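You operate a simulated robot arm through the tools that you are given. There is no shell and no other tool.

You are at the controls of a simulated robot arm. One attempt, no reset.

## Task
Put things in order on the top of the middle bench. At the end: the yellow spring stands where the grey pin stood; the grey pin from the top of the middle bench stands where the yellow filter stood; the yellow filter from the top of the middle bench stands on top of the grey flange; the injector from the top of the middle bench is on the green plate; whatever was shut is shut again. Leave all else as you found it, and nothing knocked over.

It is judged by the outcome, as a careful person would: the job done as asked, and still so three seconds after it is handed in. It fails if anything else is knocked over, pushed out of place, dropped, spilled or broken.

## Robot
A 6-joint arm with a two-finger parallel gripper, fixed in place. Base frame: the origin is at the foot of the arm, x ahead of it, y to its left, z up; the work surface is at about z = 0. Units: m, degrees, N and s.
With the tool pointing down near the work surface it reaches from about 0.16 to 0.42 m from the base axis. Its first joint turns from -66.0 to 66.0 degrees. Payload 1.57 kg.
The TCP is the grasp point between the finger pads, 0.03 m short of the fingertips. In the tool frame z runs along the fingers and y along their closing line. The gripper opens to 0.08 m. The fingers are 0.017 m wide and 0.012 m thick; the gripper's body (0.04 by 0.082 m) begins 0.08 m behind the TCP.
Orientation is that of the tool frame in the base frame, as a unit quaternion [w, x, y, z]. With the fingers straight down and closing along the base's y, the tool's x points along the base's -x, its y along +y and its z along -z.

## Interface
- The arm moves only by the tool nudge_tool. Its argument "motion" is a list of rows, each a list of 2 entries, a list of its own where there are three numbers: the shift along the tool's x, y, z in m, then the turn, a rotation vector about the tool's x, y, z in rad. In form: [[[tx, ty, tz], [wx, wy, wz]], ...]. A call has 1 to 20 rows; each row shifts and turns the commanded pose from where the row before left it, along the tool's axes as they then stand. "grip" is the opening, from 0 (shut) to 1 (fully open), set as the call begins (left out, the last holds). Each row takes 0.2 s and may step no farther than 0.05 m and 8.6 degrees from the row before; otherwise, or with a gripper value out of range, the whole call is refused. A pose out of reach is approached as far as the arm can. The call stops where the force on the tool passes 40 N (or 10 N more than at its start, if that is more) or the arm is blocked; 0.2 s more then pass. Each finger travels about 0.153 m/s and halts on what it meets, pressing with about 40 N; the grip force reading is that of the motor and also rises with nothing between the fingers. The clock runs only during rows and for 0.2 s after the last one: add rows that do not move to give the fingers time. The reply holds the time, the measured pose of the TCP, the force on the tool along the base axes, the opening and the grip force, in the units named above and with some noise, with the torque about the TCP (base axes, N m) and any sound that the robot's microphone picked up.
- Cameras (640 x 400 px; columns grow to the right, rows downward): "scene" is fixed at [0.0414, -0.3253, 0.4186]; the picture's right is [0.88, -0.48, 0.00], its down [-0.30, -0.55, -0.78] and it looks along [0.37, 0.68, -0.63] (base axes); focal length 214 px, centre (320, 200). "wrist" rides on the gripper at [0.072, -0.007, -0.122] in the tool frame; the picture's right is [0.09, 1.00, 0.00], its down [-0.84, 0.08, -0.54] and it looks along [-0.54, 0.05, 0.84] (tool axes); focal length 238 px, centre (320, 200). There is no depth. A picture from a camera that has moved, and an enlarged one, comes with that camera's place and axes in the base frame and with its lens.
- capture(camera): a new picture of that camera. It takes no simulated time.
- inspect(camera, box): a new picture of the part [left, top, right, bottom] of that camera's present view, enlarged. It takes no simulated time.
- hand_in(): hands the job in; it is judged then, once.

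Nothing tells you positions but the pictures and the camera data. Unless the task says otherwise, let go and move clear before handing in.

The tools are called after "Request:" as a command line: name --argument value ..., lists and objects as JSON in quotes. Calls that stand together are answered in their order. nudge_tool: Moves the arm, as the interface text tells. Its arguments: {"type":"object","properties":{"motion":{"type":"array","items":{"type":"array"}},"grip":{"type":"number"}},"required":["motion"]} The other tools are called the same way: capture (camera) takes a picture; inspect (camera, box) takes an enlarged picture of a part of a camera's view; hand_in () hands the job in.

At the start:

```text
time: 0.0
tool_pos: [0.2225, 0.0553, 0.2562]
tool_rot: [0.001, 0.0, 1.0, 0.001]
force: [0.5, 0.0, 0.2]
wrist_torque: [-0.02, 0.02, 0.04]
width: 0.0798
finger_force: 0.2
```

scene: 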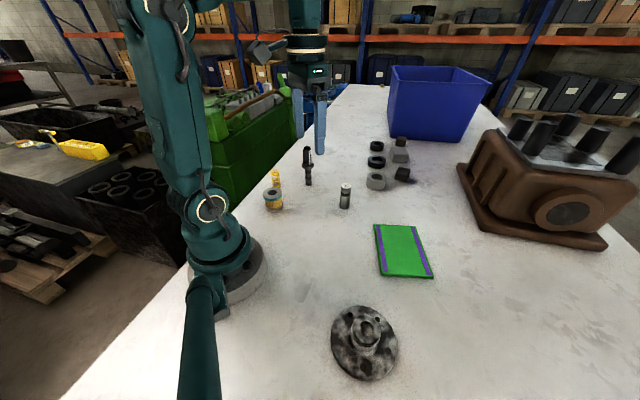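
wrist: 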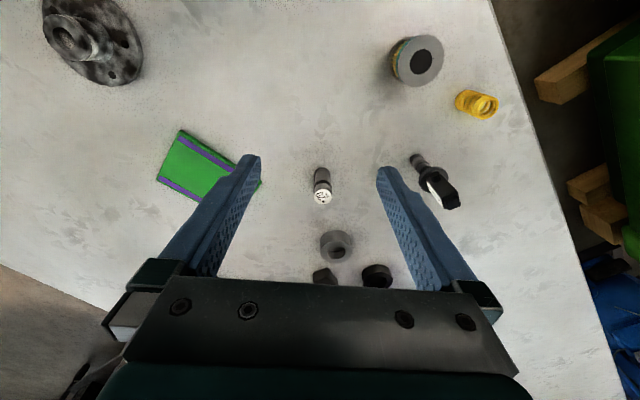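

I see a bench with a yellow spring, a yellow filter, an injector, a grey pin, a green plate and a grey flange. I'll look at enlarged views to work out their places before moving.

Request:
inspect --camera "scene" --box '[240, 120, 440, 245]'

Request:
inspect --camera "scene" --box '[300, 210, 460, 400]'

Request:
inspect --camera "wrist" --box '[300, 20, 520, 290]'

Request:
inspect --camera "wrist" --box '[0, 0, 270, 210]'

```text
3.20 times, centred on (340, 182) of scene
camera zoom: at [0.0414, -0.3253, 0.4186], right [0.88, -0.48, 0.0], down [-0.3, -0.55, -0.78], along [0.37, 0.68, -0.63], focal length 686 px, centre (256, 256)
```

zoom: 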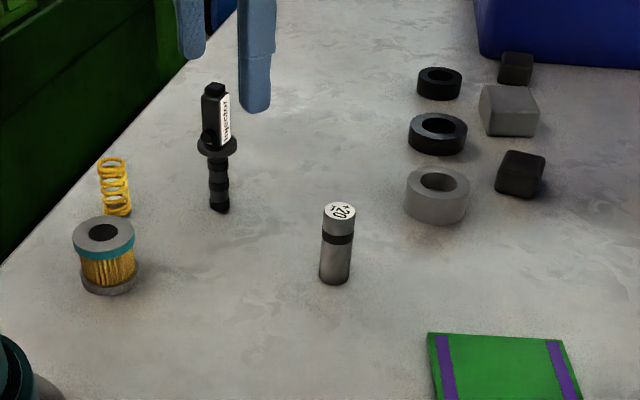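

```text
2.11 times, centred on (380, 305) of scene
camera zoom: at [0.0414, -0.3253, 0.4186], right [0.88, -0.48, 0.0], down [-0.3, -0.55, -0.78], along [0.37, 0.68, -0.63], focal length 452 px, centre (194, -21)
```

zoom: 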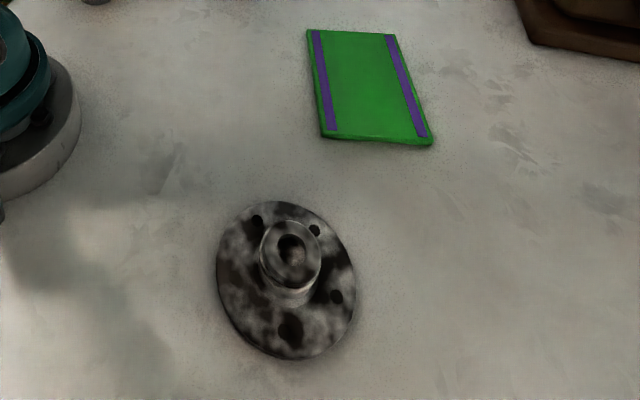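

```text
1.48 times, centred on (410, 155) of wrist
camera zoom: at [0.1504, 0.048, 0.3782], right [-0.09, 1.0, 0.0], down [0.84, 0.08, 0.54], along [0.54, 0.05, -0.84], focal length 353 px, centre (187, 267)
```

zoom: 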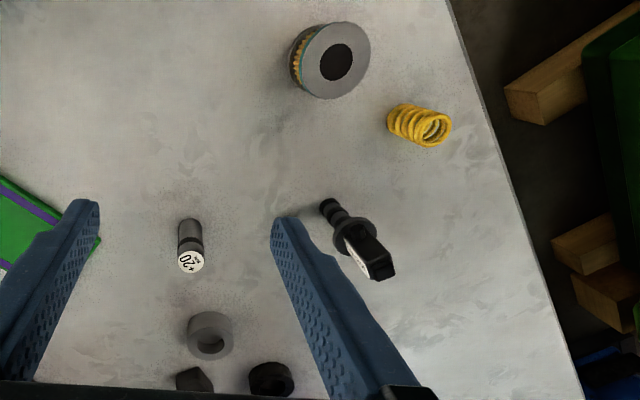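

```text
1.90 times, centred on (135, 105) of wrist
camera zoom: at [0.1504, 0.048, 0.3782], right [-0.09, 1.0, 0.0], down [0.84, 0.08, 0.54], along [0.54, 0.05, -0.84], focal length 454 px, centre (672, 381)
```

zoom: 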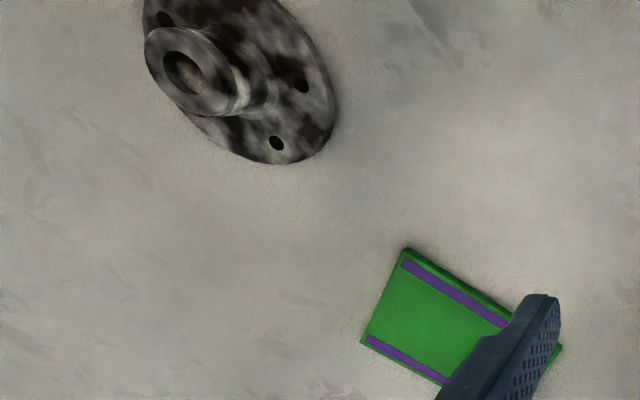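

The pin is near (0.34, 0.068), the injector near (0.295, 0.223), the spring near (0.197, 0.268) and the filter near (0.153, 0.163). The flange is near (0.165, -0.247) and the plate near (0.365, -0.13). The filter goes first, so I'll move above it at a safe height and look again.

Request:
nudge_tool --motion '[[[0.0175, 0.027, 0], [0, 0, 0]], [[0.0175, 0.027, 0], [0, 0, 0]], [[0.0175, 0.027, 0], [0, 0, 0]], [[0.017, 0.027, 0], [0, 0, 0]], [[0, 0, 0], [0, 0, 0]]]' --grip 1

Request:
capture --camera "wrist"

Request:
capture --camera "scene"

```text
time: 1.2
tool_pos: [0.1517, 0.1648, 0.2557]
tool_rot: [0.0, 0.001, 1.0, 0.002]
force: [0.0, -0.4, 0.2]
wrist_torque: [-0.01, 0.0, -0.02]
width: 0.0799
finger_force: 0.1
```

```text
taken
camera wrist: at [0.0805, 0.1571, 0.3774], right [-0.09, 1.0, 0.0], down [0.84, 0.08, 0.54], along [0.54, 0.05, -0.84], focal length 238 px, centre (320, 200)
```

wrist: 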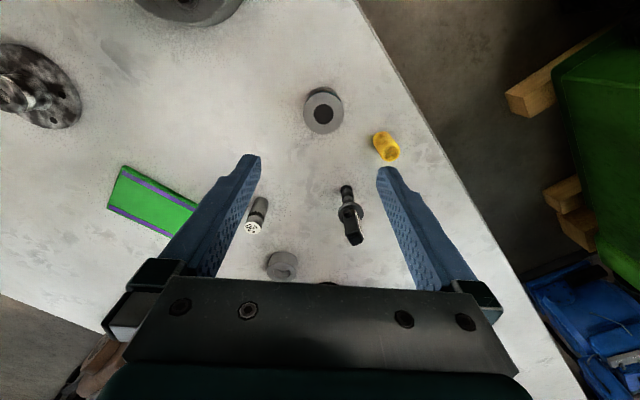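

```text
taken
```

scene: 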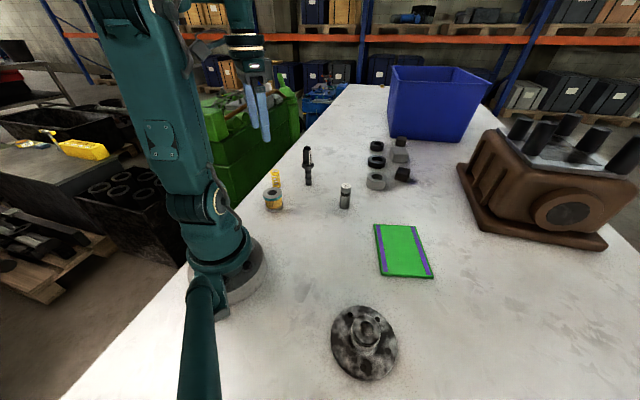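

The filter is now under the gripper. I'll enlarge the view to fix its centre and heights.

Request:
inspect --camera "wrist" --box '[280, 70, 420, 160]'

Request:
inspect --camera "wrist" --box '[230, 170, 390, 270]'

Request:
inspect --camera "scene" --box '[255, 135, 335, 220]'

```text
4.44 times, centred on (350, 115) of wrist
camera zoom: at [0.0805, 0.1571, 0.3774], right [-0.09, 1.0, 0.0], down [0.84, 0.08, 0.54], along [0.54, 0.05, -0.84], focal length 1059 px, centre (187, 578)
```

zoom: 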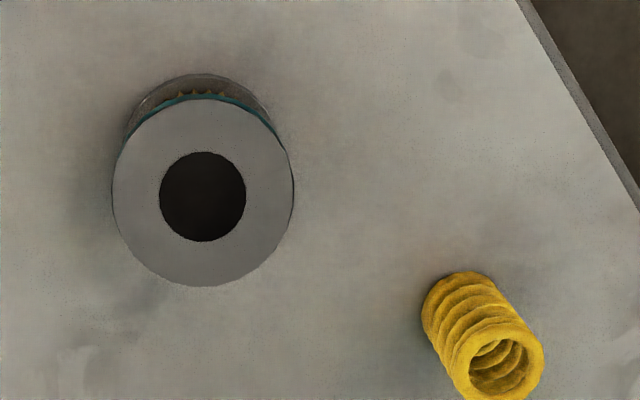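

```text
4.00 times, centred on (310, 220) of wrist
camera zoom: at [0.0805, 0.1571, 0.3774], right [-0.09, 1.0, 0.0], down [0.84, 0.08, 0.54], along [0.54, 0.05, -0.84], focal length 953 px, centre (360, 120)
```

zoom: 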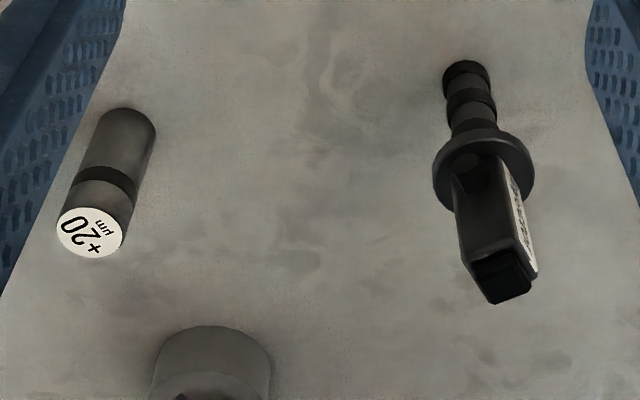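

```text
4.71 times, centred on (295, 178) of scene
camera zoom: at [0.0414, -0.3253, 0.4186], right [0.88, -0.48, 0.0], down [-0.3, -0.55, -0.78], along [0.37, 0.68, -0.63], focal length 1009 px, centre (438, 306)
```

zoom: 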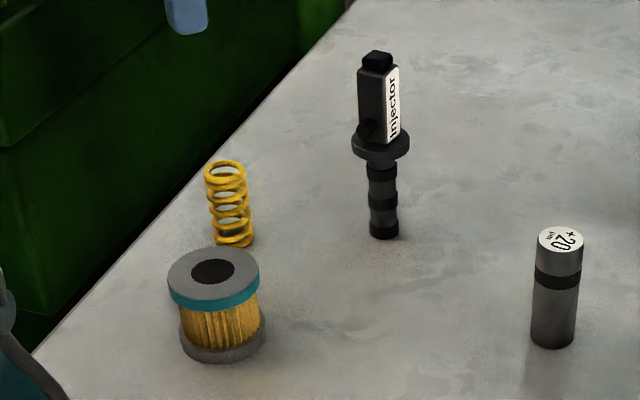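

The filter is about 54 mm wide and 52 mm tall, centred near (0.153, 0.165). I'll lower the open fingers around it and check before closing.

Request:
nudge_tool --motion '[[[0, 0, 0.04], [0, 0, 0]], [[0, 0, 0.04], [0, 0, 0]], [[0, 0, 0.04], [0, 0, 0]], [[0, 0, 0.03], [0, 0, 0]], [[0, 0, 0.03], [0, 0, 0]], [[0, 0, 0], [0, 0, 0]]]'

Request:
capture --camera "wrist"

Request:
capture --camera "scene"

```text
time: 2.6
tool_pos: [0.1513, 0.165, 0.0769]
tool_rot: [0.001, 0.001, 1.0, 0.001]
force: [-1.2, -0.9, 0.2]
wrist_torque: [-0.01, -0.01, -0.01]
width: 0.0799
finger_force: 0.1
```

```text
taken
camera wrist: at [0.0794, 0.1563, 0.1993], right [-0.09, 1.0, 0.0], down [0.84, 0.08, 0.54], along [0.54, 0.05, -0.84], focal length 238 px, centre (320, 200)
```

wrist: 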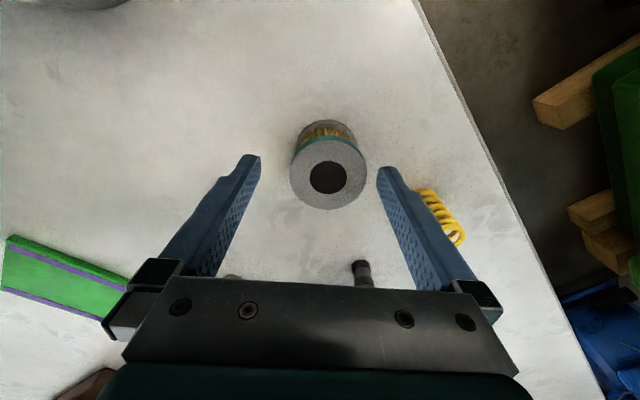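

```text
taken
```

scene: 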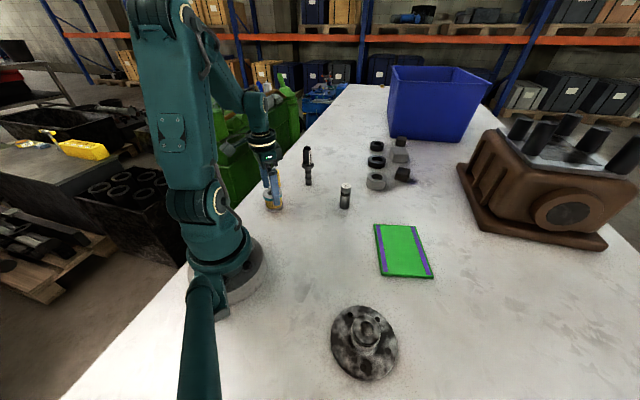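

The filter sits about 4 mm to the +y side and 2 mm ahead of the TCP. I'll correct for that, go down to grasp height and close.

Request:
nudge_tool --motion '[[[-0.002, 0.004, 0], [0, 0, 0]], [[0, 0, 0.02], [0, 0, 0]], [[0, 0, 0.02], [0, 0, 0]], [[0, 0, 0], [0, 0, 0]]]'

Request:
capture --camera "wrist"

```text
time: 3.6
tool_pos: [0.1546, 0.1684, 0.0371]
tool_rot: [0.001, 0.001, 1.0, 0.001]
force: [0.5, 0.4, 0.2]
wrist_torque: [0.03, 0.05, -0.01]
width: 0.08
finger_force: 0.1
```

```text
taken
camera wrist: at [0.0828, 0.1604, 0.1587], right [-0.09, 1.0, 0.0], down [0.84, 0.08, 0.54], along [0.54, 0.05, -0.84], focal length 238 px, centre (320, 200)
```

wrist: 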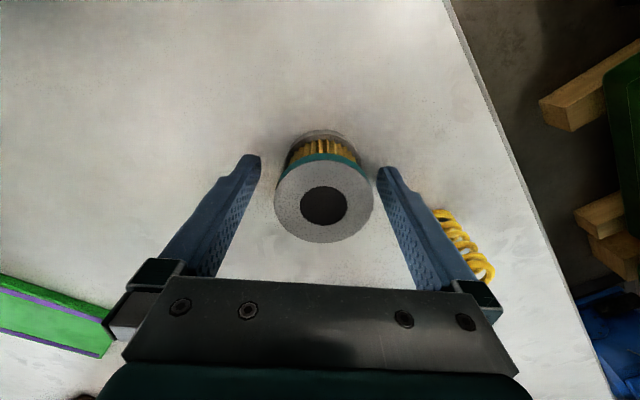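

The filter is centred between the fingers, at about (0.155, 0.1685). I'll close and then lift a little.

Request:
nudge_tool --motion '[[[0, 0, 0], [0, 0, 0]], [[0, 0, 0], [0, 0, 0]], [[0, 0, 0], [0, 0, 0]]]' --grip 0

```text
time: 4.4
tool_pos: [0.1553, 0.1679, 0.0365]
tool_rot: [0.0, 0.001, 1.0, 0.001]
force: [-1.0, 0.1, -0.7]
wrist_torque: [0.05, -0.02, -0.01]
width: 0.0531
finger_force: 39.8
```

The grip is good at 53 mm. I'll lift the filter first and check that it came up.

Request:
nudge_tool --motion '[[[0, 0, -0.01], [0, 0, 0]], [[0, 0, -0.03], [0, 0, 0]], [[0, 0, -0.03], [0, 0, 0]], [[0, 0, -0.03], [0, 0, 0]], [[0, 0, -0.03], [0, 0, 0]], [[0, 0, -0.03], [0, 0, 0]], [[0, 0, 0], [0, 0, 0]]]'

Request:
capture --camera "wrist"

Request:
capture --camera "scene"

```text
time: 6.0
tool_pos: [0.1553, 0.1696, 0.1953]
tool_rot: [0.0, 0.001, 1.0, 0.001]
force: [-0.7, 0.6, -0.6]
wrist_torque: [-0.02, 0.02, -0.02]
width: 0.0
finger_force: 21.6
```

```text
taken
camera wrist: at [0.0828, 0.1619, 0.3179], right [-0.09, 1.0, 0.0], down [0.84, 0.08, 0.54], along [0.54, 0.05, -0.84], focal length 238 px, centre (320, 200)
```

wrist: 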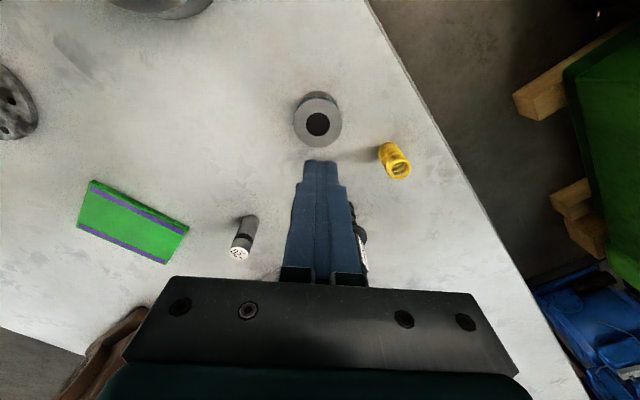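

```text
taken
```

scene: 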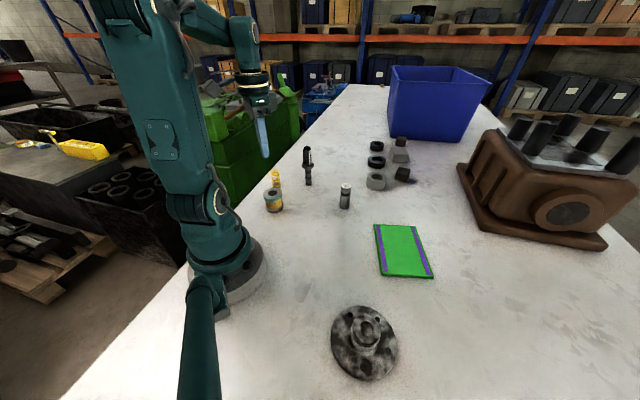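

The filter slipped out of the fingers on the lift and is still standing. I'll look at it closely before trying again.

Request:
inspect --camera "scene" --box '[250, 165, 310, 220]'

Request:
inspect --camera "wrist" --box '[280, 80, 420, 190]'

```text
7.27 times, centred on (280, 192) of scene
camera zoom: at [0.0414, -0.3253, 0.4186], right [0.88, -0.48, 0.0], down [-0.3, -0.55, -0.78], along [0.37, 0.68, -0.63], focal length 1560 px, centre (611, 254)
```

zoom: 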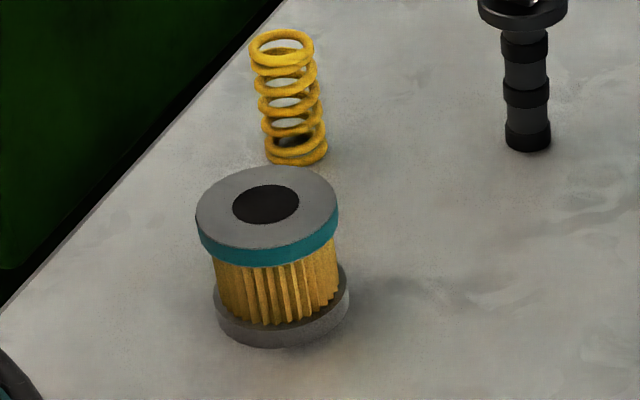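

```text
3.64 times, centred on (350, 135) of wrist
camera zoom: at [0.0828, 0.1619, 0.3179], right [-0.09, 1.0, 0.0], down [0.84, 0.08, 0.54], along [0.54, 0.05, -0.84], focal length 867 px, centre (211, 436)
```

zoom: 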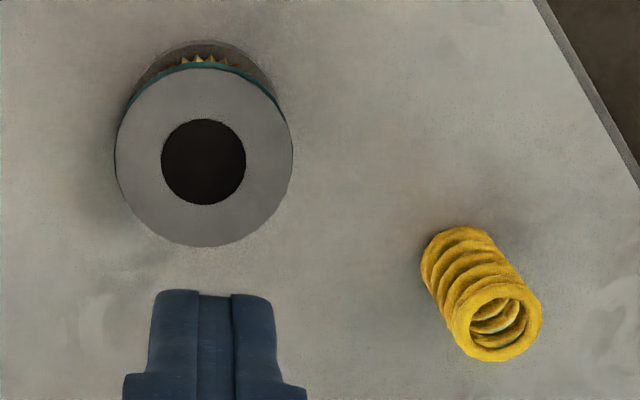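

The filter still stands, shifted about 3 mm toward -y. I'll reopen, go down again slightly lower, grip, and lift slowly while watching the readings.

Request:
nudge_tool --motion '[[[0, -0.0025, 0], [0, 0, 0]], [[0, 0, 0], [0, 0, 0]], [[0, 0, 0.03], [0, 0, 0]], [[0, 0, 0.03], [0, 0, 0]], [[0, 0, 0.03], [0, 0, 0]], [[0, 0, 0.03], [0, 0, 0]], [[0, 0, 0.02], [0, 0, 0]], [[0, 0, 0.01], [0, 0, 0]], [[0, 0, 0], [0, 0, 0]]]' --grip 1

Request:
capture --camera "wrist"

```text
time: 8.0
tool_pos: [0.1567, 0.1656, 0.0446]
tool_rot: [0.001, 0.001, 1.0, 0.001]
force: [-0.4, 0.0, -0.5]
wrist_torque: [0.02, 0.01, 0.01]
width: 0.0798
finger_force: 0.1
```

```text
taken
camera wrist: at [0.0837, 0.1581, 0.1675], right [-0.09, 1.0, 0.0], down [0.84, 0.08, 0.54], along [0.54, 0.05, -0.84], focal length 238 px, centre (320, 200)
```

wrist: 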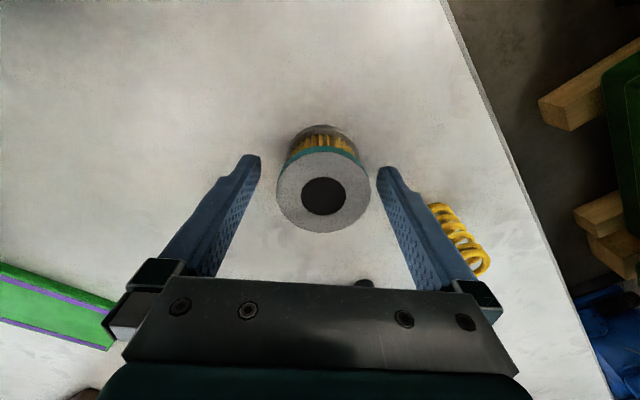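

The filter is centred again. I'll go down 11 mm and close with a longer settle.

Request:
nudge_tool --motion '[[[0.001, 0.001, 0.006], [0, 0, 0]], [[0, 0, 0.005], [0, 0, 0]], [[0, 0, 0], [0, 0, 0]]]'

Request:
nudge_tool --motion '[[[0, 0, 0], [0, 0, 0]], [[0, 0, 0], [0, 0, 0]], [[0, 0, 0], [0, 0, 0]], [[0, 0, 0], [0, 0, 0]], [[0, 0, 0], [0, 0, 0]]]' --grip 0

Request:
nudge_tool --motion '[[[0, 0, -0.001], [0, 0, 0]], [[0, 0, -0.001], [0, 0, 0]], [[0, 0, -0.001], [0, 0, 0]], [[0, 0, -0.001], [0, 0, 0]], [[0, 0, -0.001], [0, 0, 0]], [[0, 0, 0], [0, 0, 0]]]'

Request:
inspect --camera "scene" --box '[240, 150, 320, 220]'

```text
time: 8.8
tool_pos: [0.1544, 0.1665, 0.0353]
tool_rot: [0.001, 0.001, 1.0, 0.001]
force: [-0.8, 0.2, 0.3]
wrist_torque: [-0.02, 0.0, -0.01]
width: 0.0803
finger_force: 0.0
```

```text
time: 10.0
tool_pos: [0.1541, 0.166, 0.0347]
tool_rot: [0.001, 0.001, 1.0, 0.001]
force: [-0.3, -0.3, -0.7]
wrist_torque: [0.0, 0.0, 0.01]
width: 0.053
finger_force: 40.0
```

```text
time: 11.4
tool_pos: [0.1534, 0.1671, 0.0403]
tool_rot: [0.002, 0.001, 1.0, 0.001]
force: [0.1, 0.2, -1.6]
wrist_torque: [-0.01, 0.01, 0.0]
width: 0.0531
finger_force: 39.9
```

```text
5.71 times, centred on (280, 185) of scene
camera zoom: at [0.0414, -0.3253, 0.4186], right [0.88, -0.48, 0.0], down [-0.3, -0.55, -0.78], along [0.37, 0.68, -0.63], focal length 1226 px, centre (549, 286)
```

zoom: 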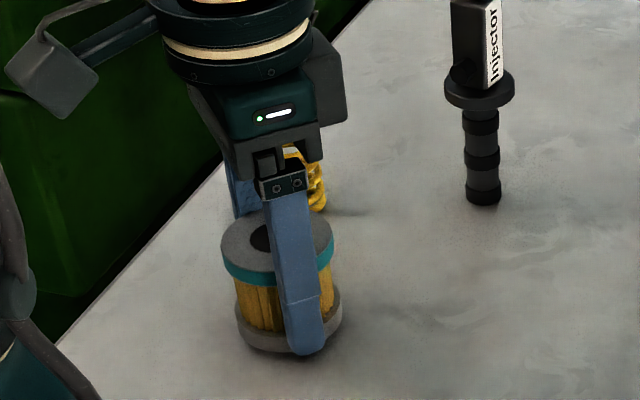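

The force now shows about 1.6 N of load, so the filter may be coming up with the fingers. I'll keep lifting slowly and check again.

Request:
nudge_tool --motion '[[[0, 0, -0.002], [0, 0, 0]], [[0, 0, -0.003], [0, 0, 0]], [[0, 0, -0.003], [0, 0, 0]], [[0, 0, -0.003], [0, 0, 0]], [[0, 0, -0.003], [0, 0, 0]], [[0, 0, -0.002], [0, 0, 0]], [[0, 0, 0], [0, 0, 0]]]'

Request:
inspect --camera "scene" --box '[240, 150, 320, 220]'

Request:
capture --camera "wrist"

```text
time: 13.0
tool_pos: [0.1547, 0.1658, 0.0567]
tool_rot: [0.001, 0.001, 1.0, 0.001]
force: [-0.5, -0.1, -1.3]
wrist_torque: [-0.01, 0.0, -0.04]
width: 0.0529
finger_force: 40.2
```

```text
5.71 times, centred on (280, 185) of scene
camera zoom: at [0.0414, -0.3253, 0.4186], right [0.88, -0.48, 0.0], down [-0.3, -0.55, -0.78], along [0.37, 0.68, -0.63], focal length 1226 px, centre (549, 286)
```

zoom: 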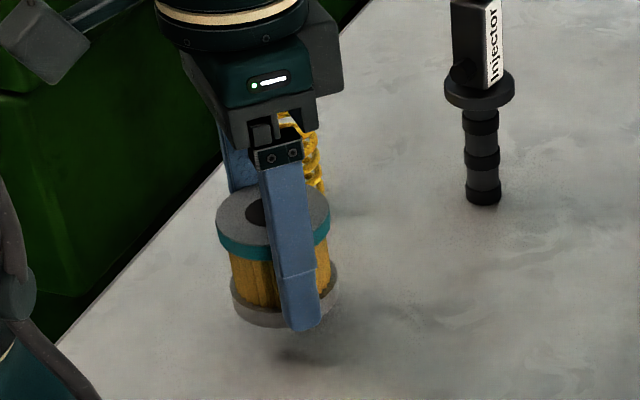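

```text
taken
camera wrist: at [0.0823, 0.159, 0.1787], right [-0.09, 1.0, 0.0], down [0.84, 0.08, 0.54], along [0.54, 0.05, -0.84], focal length 238 px, centre (320, 200)
```

wrist: 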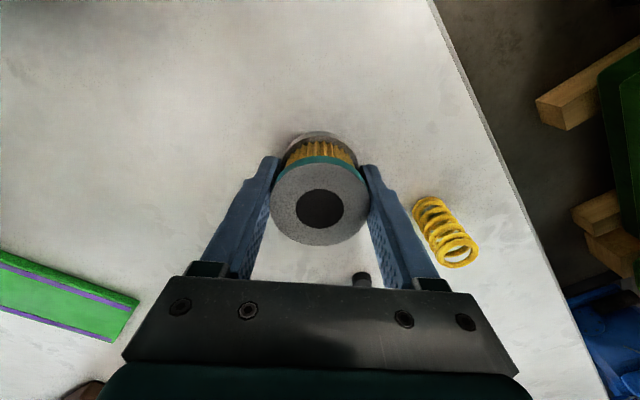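

The filter is now clear of the bench; only slow motion holds it. I'll raise it gently to about 0.12 m and check again.

Request:
nudge_tool --motion '[[[0, 0, -0.004], [0, 0, 0]], [[0, 0, -0.006], [0, 0, 0]], [[0, 0, -0.008], [0, 0, 0]], [[0, 0, -0.01], [0, 0, 0]], [[0, 0, -0.01], [0, 0, 0]], [[0, 0, -0.01], [0, 0, 0]], [[0, 0, -0.008], [0, 0, 0]], [[0, 0, -0.006], [0, 0, 0]], [[0, 0, -0.003], [0, 0, 0]], [[0, 0, 0], [0, 0, 0]]]'

Request:
capture --camera "wrist"

```text
time: 15.2
tool_pos: [0.1542, 0.1666, 0.1219]
tool_rot: [0.001, 0.001, 1.0, 0.001]
force: [0.0, 0.0, -1.5]
wrist_torque: [0.01, 0.01, 0.01]
width: 0.0531
finger_force: 39.6
```

```text
taken
camera wrist: at [0.0823, 0.1586, 0.2437], right [-0.09, 1.0, 0.0], down [0.84, 0.08, 0.54], along [0.54, 0.05, -0.84], focal length 238 px, centre (320, 200)
```

wrist: 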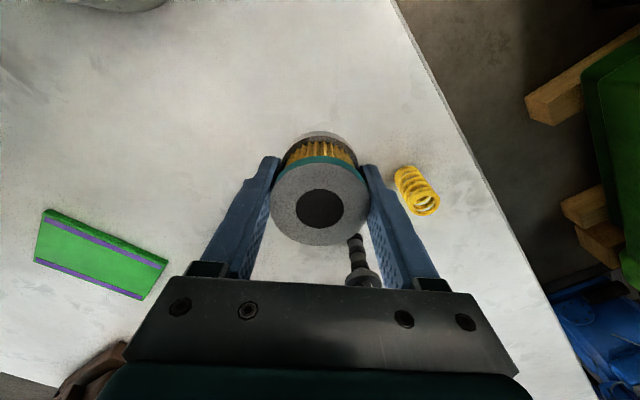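

The filter is held steady. I'll carry it in an arc in front of the base toward the flange, at a slow pace.

Request:
nudge_tool --motion '[[[-0.0026, -0.0035, 0], [0, 0, 0]], [[-0.0051, -0.007, 0], [0, 0, 0]], [[-0.0077, -0.0104, 0], [0, 0, 0]], [[-0.0094, -0.0128, 0], [0, 0, 0]], [[-0.0102, -0.0139, 0], [0, 0, 0]], [[-0.0102, -0.0139, 0], [0, 0, 0]], [[-0.0102, -0.0139, 0], [0, 0, 0]], [[-0.0102, -0.0139, 0], [0, 0, 0]], [[-0.0102, -0.0139, 0], [0, 0, 0]], [[-0.007, -0.0148, 0], [0, 0, 0]], [[-0.002, -0.015, 0], [0, 0, 0]], [[0, -0.015, 0], [0, 0, 0]], [[0, -0.015, 0], [0, 0, 0]], [[0, -0.015, 0], [0, 0, 0]], [[0, -0.015, 0], [0, 0, 0]], [[0, -0.015, 0], [0, 0, 0]], [[0, -0.013, 0], [0, 0, 0]], [[0, -0.009, 0], [0, 0, 0]], [[0, -0.004, 0], [0, 0, 0]], [[0, 0, 0], [0, 0, 0]]]'

Request:
capture --camera "wrist"

Request:
capture --camera "scene"

```text
time: 19.4
tool_pos: [0.2387, -0.0682, 0.1213]
tool_rot: [-0.001, 0.001, 1.0, 0.0]
force: [0.0, 0.1, -1.7]
wrist_torque: [0.02, 0.03, -0.01]
width: 0.053
finger_force: 40.0
```

```text
taken
camera wrist: at [0.1669, -0.0758, 0.2427], right [-0.09, 1.0, 0.0], down [0.84, 0.08, 0.54], along [0.54, 0.05, -0.84], focal length 238 px, centre (320, 200)
```

wrist: 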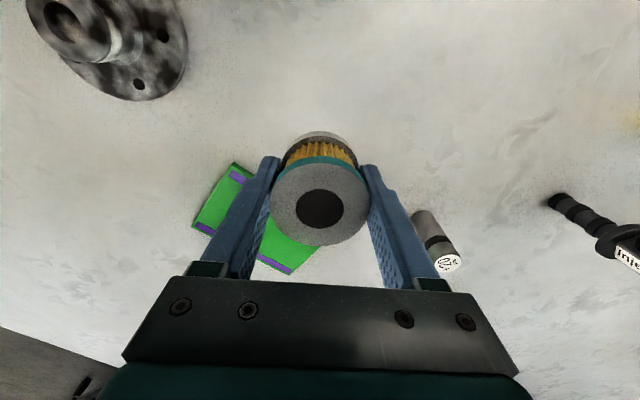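

```text
taken
```

scene: 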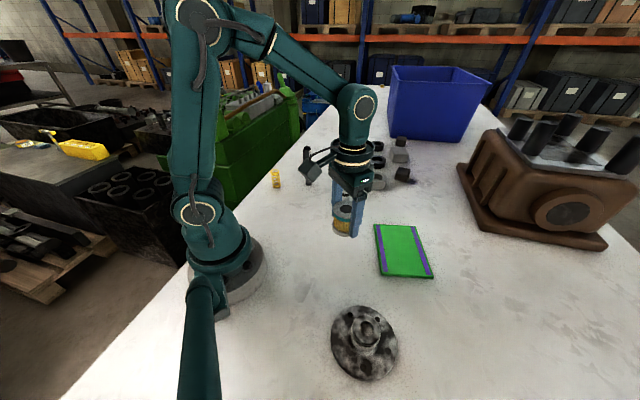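

The carry is stable. I'll move closer to the flange and measure its hub from the wrist camera.

Request:
nudge_tool --motion '[[[0.001, -0.003, 0], [0, 0, 0]], [[0.002, -0.006, 0], [0, 0, 0]], [[0.003, -0.009, 0], [0, 0, 0]], [[0.004, -0.012, 0], [0, 0, 0]], [[0.005, -0.014, 0], [0, 0, 0]], [[0.005, -0.014, 0], [0, 0, 0]], [[0.005, -0.014, 0], [0, 0, 0]], [[0.005, -0.012, 0], [0, 0, 0]], [[0.004, -0.01, -0.003], [0, 0, 0]], [[0.003, -0.008, -0.005], [0, 0, 0]], [[0.002, -0.005, -0.007], [0, 0, 0]], [[0.001, -0.003, -0.007], [0, 0, 0]], [[0, 0, -0.005], [0, 0, 0]], [[0, 0, -0.003], [0, 0, 0]], [[0, 0, 0], [0, 0, 0]]]'

Request:
capture --camera "wrist"

Request:
capture --camera "scene"

```text
time: 22.6
tool_pos: [0.199, -0.1773, 0.1512]
tool_rot: [0.001, 0.001, 1.0, 0.001]
force: [0.7, 0.1, -0.6]
wrist_torque: [0.01, 0.01, 0.06]
width: 0.053
finger_force: 40.3
```

```text
taken
camera wrist: at [0.127, -0.1858, 0.2729], right [-0.09, 1.0, 0.0], down [0.84, 0.08, 0.54], along [0.54, 0.05, -0.84], focal length 238 px, centre (320, 200)
```

wrist: 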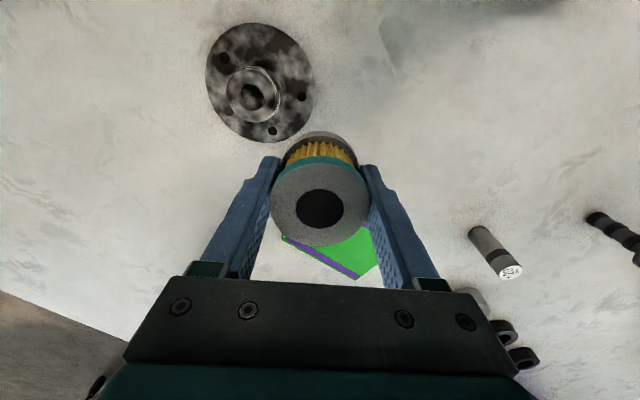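

```text
taken
```

scene: 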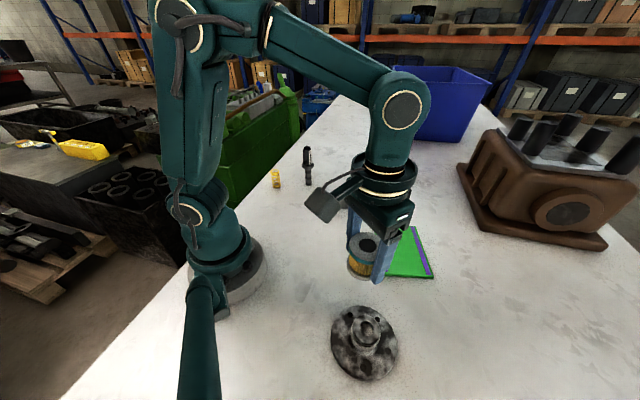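

Request:
inspect --camera "wrist" --box '[190, 10, 370, 150]'

Request:
inspect --camera "scene" --box '[310, 290, 430, 395]'

```text
2.86 times, centred on (280, 80) of wrist
camera zoom: at [0.127, -0.1858, 0.2729], right [-0.09, 1.0, 0.0], down [0.84, 0.08, 0.54], along [0.54, 0.05, -0.84], focal length 681 px, centre (434, 543)
```

zoom: 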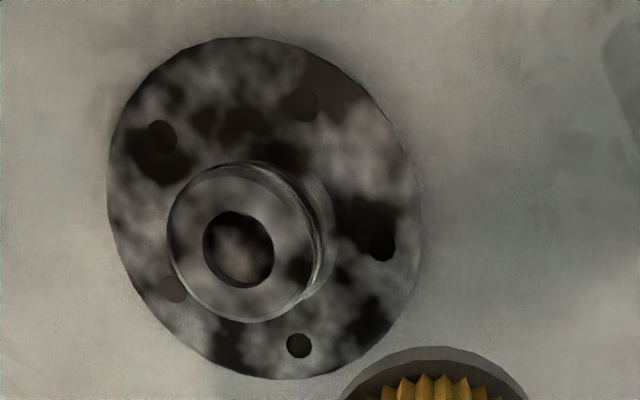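

```text
3.81 times, centred on (370, 342) of scene
camera zoom: at [0.0414, -0.3253, 0.4186], right [0.88, -0.48, 0.0], down [-0.3, -0.55, -0.78], along [0.37, 0.68, -0.63], focal length 817 px, centre (130, -343)
```

zoom: 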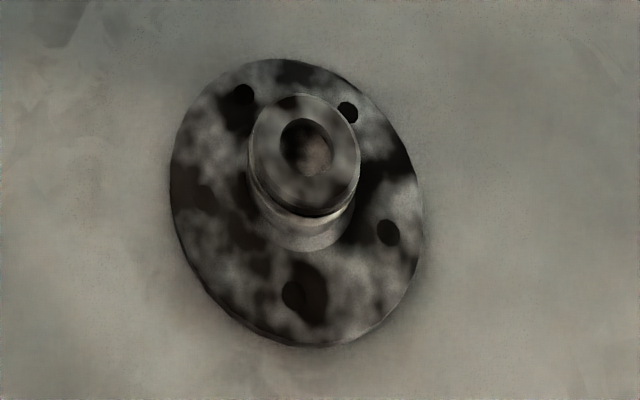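

The hub top comes out at about (0.168, -0.243, z≈0.044). I'll move over it and verify from both cameras.

Request:
nudge_tool --motion '[[[0.001, -0.002, 0], [0, 0, 0]], [[0.002, -0.005, 0], [0, 0, 0]], [[0.004, -0.008, 0], [0, 0, 0]], [[0.005, -0.011, 0], [0, 0, 0]], [[0.005, -0.011, 0], [0, 0, 0]], [[0.005, -0.011, 0], [0, 0, 0]], [[0.004, -0.0085, 0], [0, 0, 0]], [[0.003, -0.006, 0], [0, 0, 0]], [[0.002, -0.003, 0], [0, 0, 0]], [[0, 0, 0], [0, 0, 0]]]'

Request:
capture --camera "wrist"

Request:
inspect --camera "scene" --box '[280, 200, 460, 395]'

```text
time: 24.8
tool_pos: [0.1672, -0.2447, 0.1502]
tool_rot: [0.001, 0.0, 1.0, 0.001]
force: [0.1, -0.4, -0.8]
wrist_torque: [0.0, 0.04, 0.02]
width: 0.0529
finger_force: 40.0
```

```text
taken
camera wrist: at [0.0959, -0.2514, 0.272], right [-0.09, 1.0, 0.0], down [0.84, 0.08, 0.54], along [0.54, 0.05, -0.84], focal length 238 px, centre (320, 200)
```

wrist: 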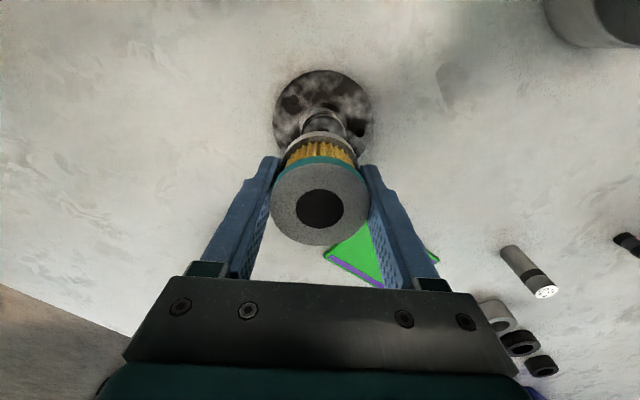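

```text
2.05 times, centred on (370, 298) of scene
camera zoom: at [0.0414, -0.3253, 0.4186], right [0.88, -0.48, 0.0], down [-0.3, -0.55, -0.78], along [0.37, 0.68, -0.63], focal length 440 px, centre (217, 0)
```

zoom: 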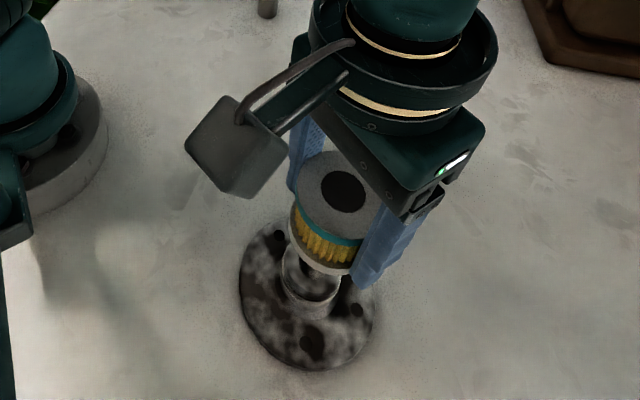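

The filter looks nearly over the hub. I'll zoom in on the alignment.

Request:
inspect --camera "wrist" --box '[260, 60, 390, 150]'

Request:
inspect --camera "scene" --box '[330, 260, 420, 390]'

```text
4.44 times, centred on (325, 105) of wrist
camera zoom: at [0.0959, -0.2514, 0.272], right [-0.09, 1.0, 0.0], down [0.84, 0.08, 0.54], along [0.54, 0.05, -0.84], focal length 1059 px, centre (298, 622)
```

zoom: 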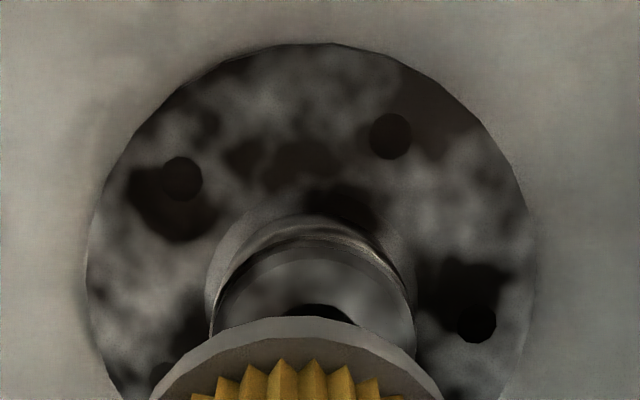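

```text
3.08 times, centred on (375, 325) of scene
camera zoom: at [0.0414, -0.3253, 0.4186], right [0.88, -0.48, 0.0], down [-0.3, -0.55, -0.78], along [0.37, 0.68, -0.63], focal length 660 px, centre (151, -185)
```

zoom: 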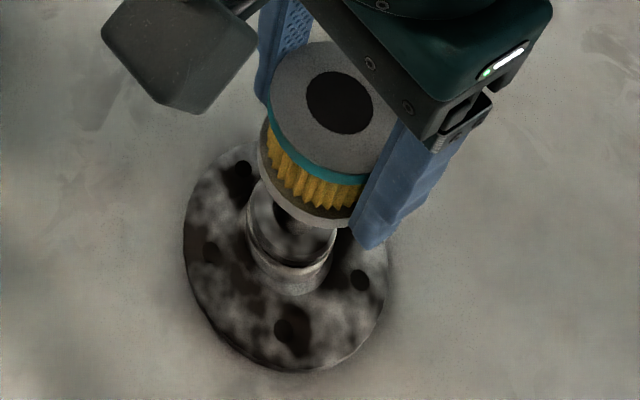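

The hub sits about 3 mm to +y and 1–2 mm ahead of the filter. I'll correct for that and lower to about 10 mm above the hub.

Request:
nudge_tool --motion '[[[-0.0015, 0.003, 0], [0, 0, 0]], [[0, 0, 0.003], [0, 0, 0]], [[0, 0, 0.006], [0, 0, 0]], [[0, 0, 0.008], [0, 0, 0]], [[0, 0, 0.01], [0, 0, 0]], [[0, 0, 0.01], [0, 0, 0]], [[0, 0, 0.009], [0, 0, 0]], [[0, 0, 0.006], [0, 0, 0]], [[0, 0, 0.004], [0, 0, 0]], [[0, 0, 0.002], [0, 0, 0]], [[0, 0, 0], [0, 0, 0]]]'

Request:
capture --camera "wrist"

Request:
inspect --camera "scene" --box '[310, 260, 430, 395]'

```text
time: 27.2
tool_pos: [0.1688, -0.2398, 0.0931]
tool_rot: [0.0, 0.001, 1.0, 0.001]
force: [-0.3, -1.0, -1.6]
wrist_torque: [0.01, 0.01, 0.02]
width: 0.0529
finger_force: 40.2
```

```text
taken
camera wrist: at [0.097, -0.2474, 0.2146], right [-0.09, 1.0, 0.0], down [0.84, 0.08, 0.54], along [0.54, 0.05, -0.84], focal length 238 px, centre (320, 200)
```

wrist: 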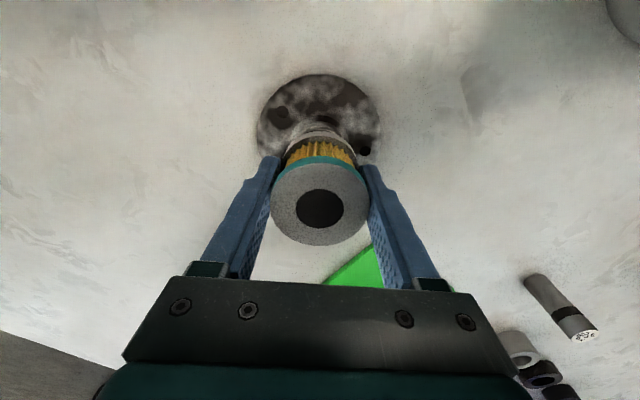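

```text
2.96 times, centred on (370, 328) of scene
camera zoom: at [0.0414, -0.3253, 0.4186], right [0.88, -0.48, 0.0], down [-0.3, -0.55, -0.78], along [0.37, 0.68, -0.63], focal length 636 px, centre (172, -178)
```

zoom: 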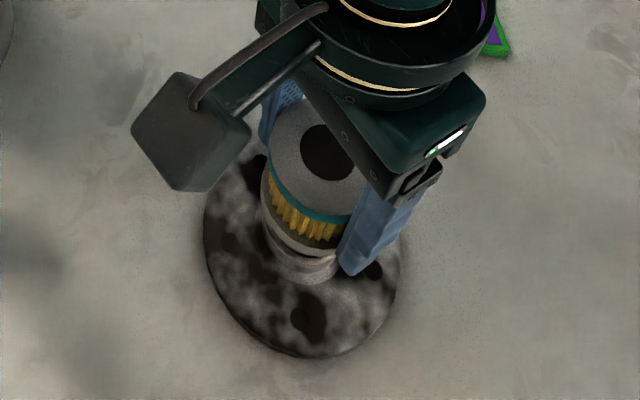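

Request:
inspect --camera "wrist" --box '[250, 65, 390, 165]'

Request:
inspect --camera "scene" --box '[340, 290, 410, 380]'

```text
4.00 times, centred on (320, 115) of wrist
camera zoom: at [0.097, -0.2474, 0.2146], right [-0.09, 1.0, 0.0], down [0.84, 0.08, 0.54], along [0.54, 0.05, -0.84], focal length 953 px, centre (320, 540)
```

zoom: 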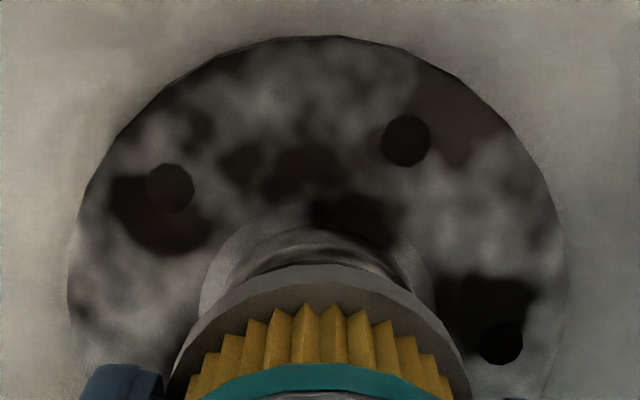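

```text
4.44 times, centred on (375, 335) of scene
camera zoom: at [0.0414, -0.3253, 0.4186], right [0.88, -0.48, 0.0], down [-0.3, -0.55, -0.78], along [0.37, 0.68, -0.63], focal length 953 px, centre (76, -400)
```

zoom: 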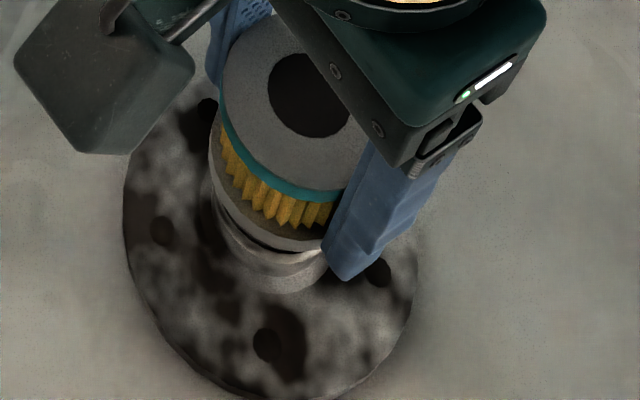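

Alignment is now within about 1–2 mm. I'll lower in small steps and watch for the force change at contact.

Request:
nudge_tool --motion '[[[0, 0, 0.003], [0, 0, 0]], [[0, 0, 0.003], [0, 0, 0]], [[0, 0, 0.003], [0, 0, 0]], [[0, 0, 0], [0, 0, 0]]]'

Request:
nudge_tool --motion '[[[0, 0, 0.001], [0, 0, 0]], [[0, 0, 0.001], [0, 0, 0]], [[0, 0, 0], [0, 0, 0]]]'

Request:
inspect --camera "scene" --box '[340, 290, 410, 380]'

```text
time: 28.2
tool_pos: [0.1676, -0.2396, 0.0844]
tool_rot: [0.001, 0.001, 1.0, 0.001]
force: [-0.5, 9.1, 21.8]
wrist_torque: [0.25, -0.05, 0.03]
width: 0.0529
finger_force: 39.8
```

```text
time: 29.0
tool_pos: [0.1677, -0.2422, 0.0822]
tool_rot: [0.001, 0.001, 1.0, 0.0]
force: [3.2, 4.6, 13.1]
wrist_torque: [0.12, -0.14, 0.03]
width: 0.0527
finger_force: 40.1
```

```text
4.44 times, centred on (375, 335) of scene
camera zoom: at [0.0414, -0.3253, 0.4187], right [0.88, -0.48, 0.0], down [-0.3, -0.55, -0.78], along [0.37, 0.68, -0.63], focal length 953 px, centre (76, -400)
```

zoom: 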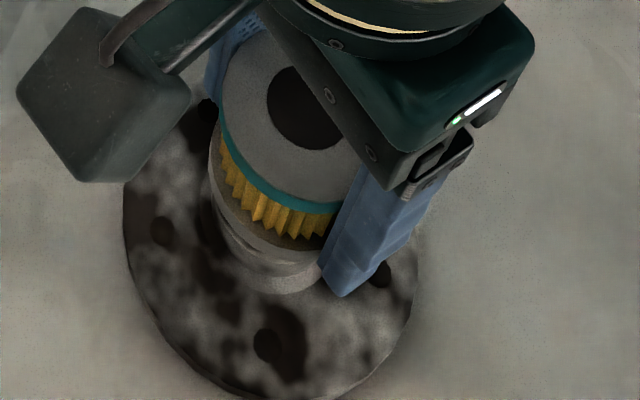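

Contact was made: up-force 13–22 N with the filter on the hub. I'll check its tilt before letting go.

Request:
inspect --camera "wrist" --box '[230, 65, 410, 265]'

Request:
capture --camera "scene"

```text
2.00 times, centred on (320, 165) of wrist
camera zoom: at [0.0966, -0.2485, 0.2038], right [-0.09, 1.0, 0.0], down [0.84, 0.08, 0.54], along [0.54, 0.05, -0.84], focal length 477 px, centre (320, 270)
```

zoom: 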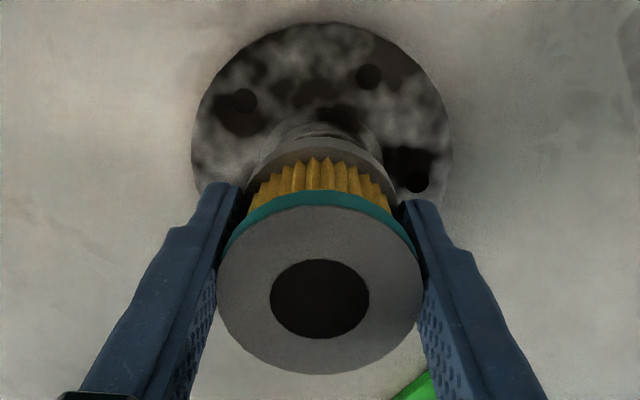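

```text
taken
```

scene: 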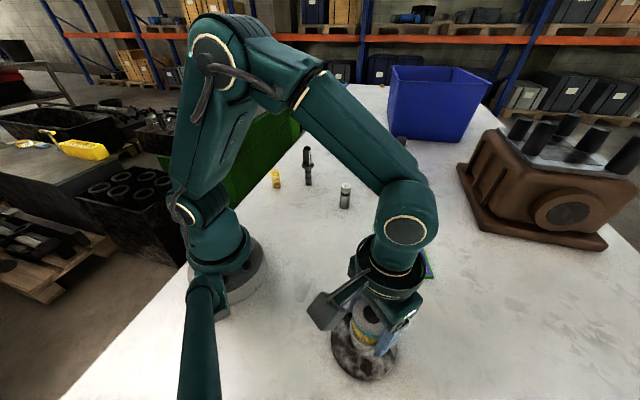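

The filter looks flat and seated. I'll open the fingers a little to release it and look.

Request:
nudge_tool --motion '[[[0, 0, 0], [0, 0, 0]], [[0, 0, 0], [0, 0, 0]], [[0, 0, 0], [0, 0, 0]]]' --grip 0.74

Request:
inspect --camera "wrist" --box '[230, 65, 410, 265]'

Request:
inspect --camera "scene" --box '[340, 290, 410, 380]'

```text
time: 29.8
tool_pos: [0.1687, -0.2421, 0.0824]
tool_rot: [0.0, 0.001, 1.0, 0.001]
force: [-0.1, 0.6, 0.1]
wrist_torque: [0.05, -0.01, -0.01]
width: 0.0592
finger_force: 0.0
```

```text
2.00 times, centred on (320, 165) of wrist
camera zoom: at [0.0964, -0.2482, 0.2042], right [-0.09, 1.0, 0.0], down [0.84, 0.08, 0.54], along [0.54, 0.05, -0.84], focal length 477 px, centre (320, 270)
```

zoom: 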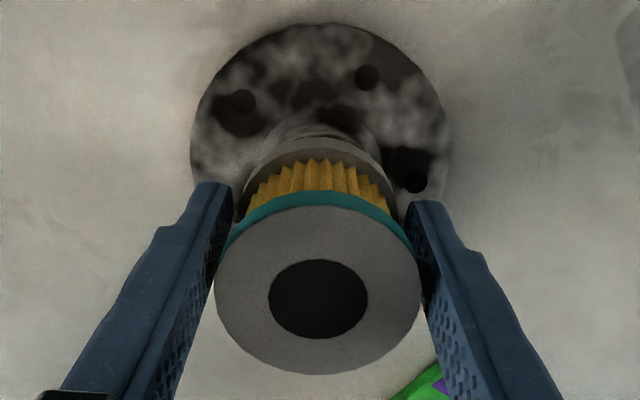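

```text
4.44 times, centred on (375, 335) of scene
camera zoom: at [0.0414, -0.3253, 0.4186], right [0.88, -0.48, 0.0], down [-0.3, -0.55, -0.78], along [0.37, 0.68, -0.63], focal length 953 px, centre (76, -400)
```

zoom: 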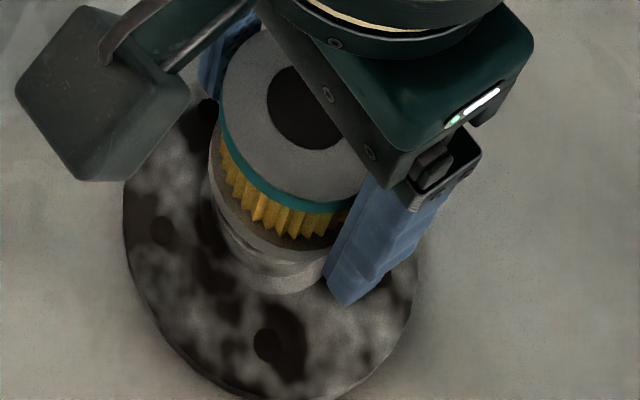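

The filter stands on the hub. I'll open fully and rise straight up.

Request:
nudge_tool --motion '[[[0, 0, 0], [0, 0, 0]], [[0, 0, 0], [0, 0, 0]], [[0, 0, -0.01], [0, 0, 0]], [[0, 0, -0.02], [0, 0, 0]], [[0, 0, -0.03], [0, 0, 0]], [[0, 0, -0.03], [0, 0, 0]], [[0, 0, -0.03], [0, 0, 0]], [[0, 0, 0], [0, 0, 0]]]' --grip 1

Request:
capture --camera "wrist"

Request:
inspect --camera "scene" --box '[310, 250, 430, 395]'

```text
time: 31.6
tool_pos: [0.1689, -0.2407, 0.2036]
tool_rot: [0.001, 0.001, 1.0, 0.001]
force: [0.6, -0.2, 0.8]
wrist_torque: [0.0, -0.02, -0.03]
width: 0.0801
finger_force: 0.1
```

```text
taken
camera wrist: at [0.0979, -0.2478, 0.3246], right [-0.09, 1.0, 0.0], down [0.84, 0.08, 0.54], along [0.54, 0.05, -0.84], focal length 238 px, centre (320, 200)
```

wrist: 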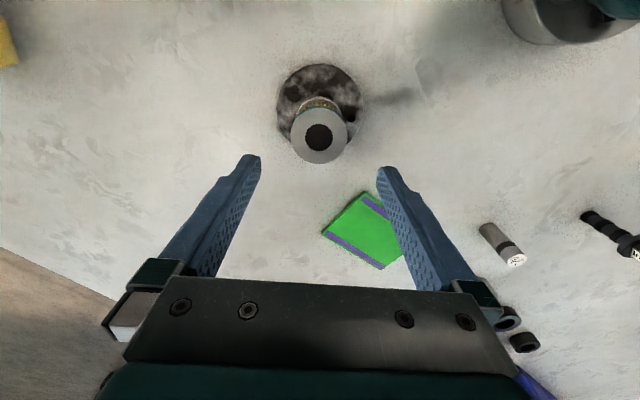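

```text
2.76 times, centred on (370, 322) of scene
camera zoom: at [0.0414, -0.3253, 0.4186], right [0.88, -0.48, 0.0], down [-0.3, -0.55, -0.78], along [0.37, 0.68, -0.63], focal length 592 px, centre (182, -138)
```

zoom: 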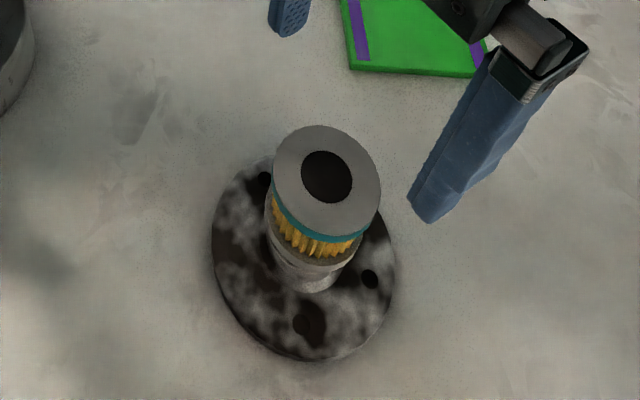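

The filter stands squarely on the flange. Next I'll move to the grey pin, stopping above it to look.

Request:
nudge_tool --motion '[[[-0.0075, 0.0125, 0], [0, 0, 0]], [[-0.0142, 0.0257, 0], [0, 0, 0]], [[-0.0142, 0.0257, 0], [0, 0, 0]], [[-0.0142, 0.0257, 0], [0, 0, 0]], [[-0.0142, 0.0257, 0], [0, 0, 0]], [[-0.0142, 0.0257, 0], [0, 0, 0]], [[-0.0142, 0.0257, 0], [0, 0, 0]], [[-0.0142, 0.0257, 0], [0, 0, 0]], [[-0.0142, 0.0257, 0], [0, 0, 0]], [[-0.0142, 0.0257, 0], [0, 0, 0]], [[-0.0142, 0.0257, 0], [0, 0, 0]], [[-0.0142, 0.0257, 0], [0, 0, 0]], [[-0.0075, 0.0135, 0], [0, 0, 0]], [[0, 0, 0], [0, 0, 0]]]'

Request:
capture --camera "wrist"

Request:
capture --camera "scene"

```text
time: 34.6
tool_pos: [0.3413, 0.07, 0.2004]
tool_rot: [0.0, 0.0, 1.0, 0.0]
force: [0.3, -0.1, -0.6]
wrist_torque: [0.02, -0.01, 0.02]
width: 0.0801
finger_force: 0.2
```

```text
taken
camera wrist: at [0.269, 0.0616, 0.3236], right [-0.09, 1.0, 0.0], down [0.84, 0.08, 0.54], along [0.54, 0.05, -0.84], focal length 238 px, centre (320, 200)
```

wrist: 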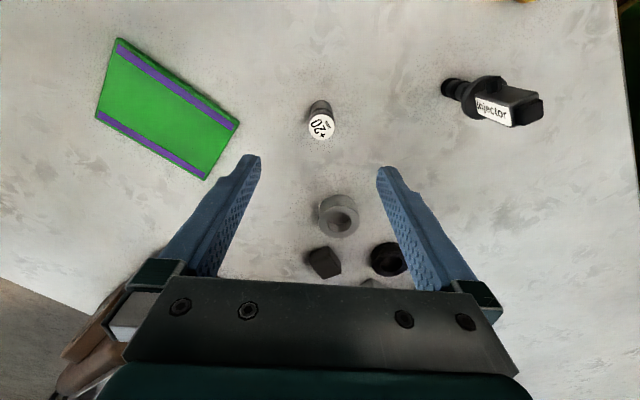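

```text
taken
```

scene: 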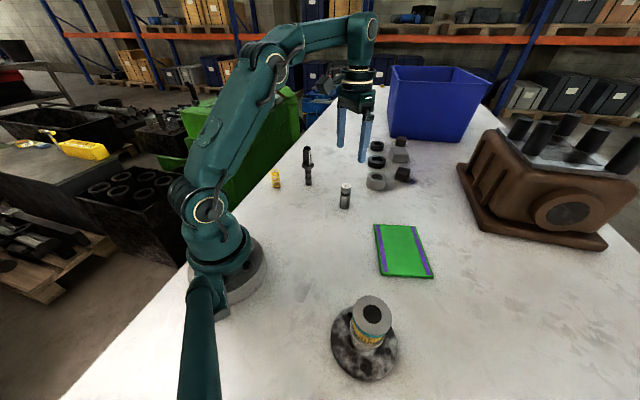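

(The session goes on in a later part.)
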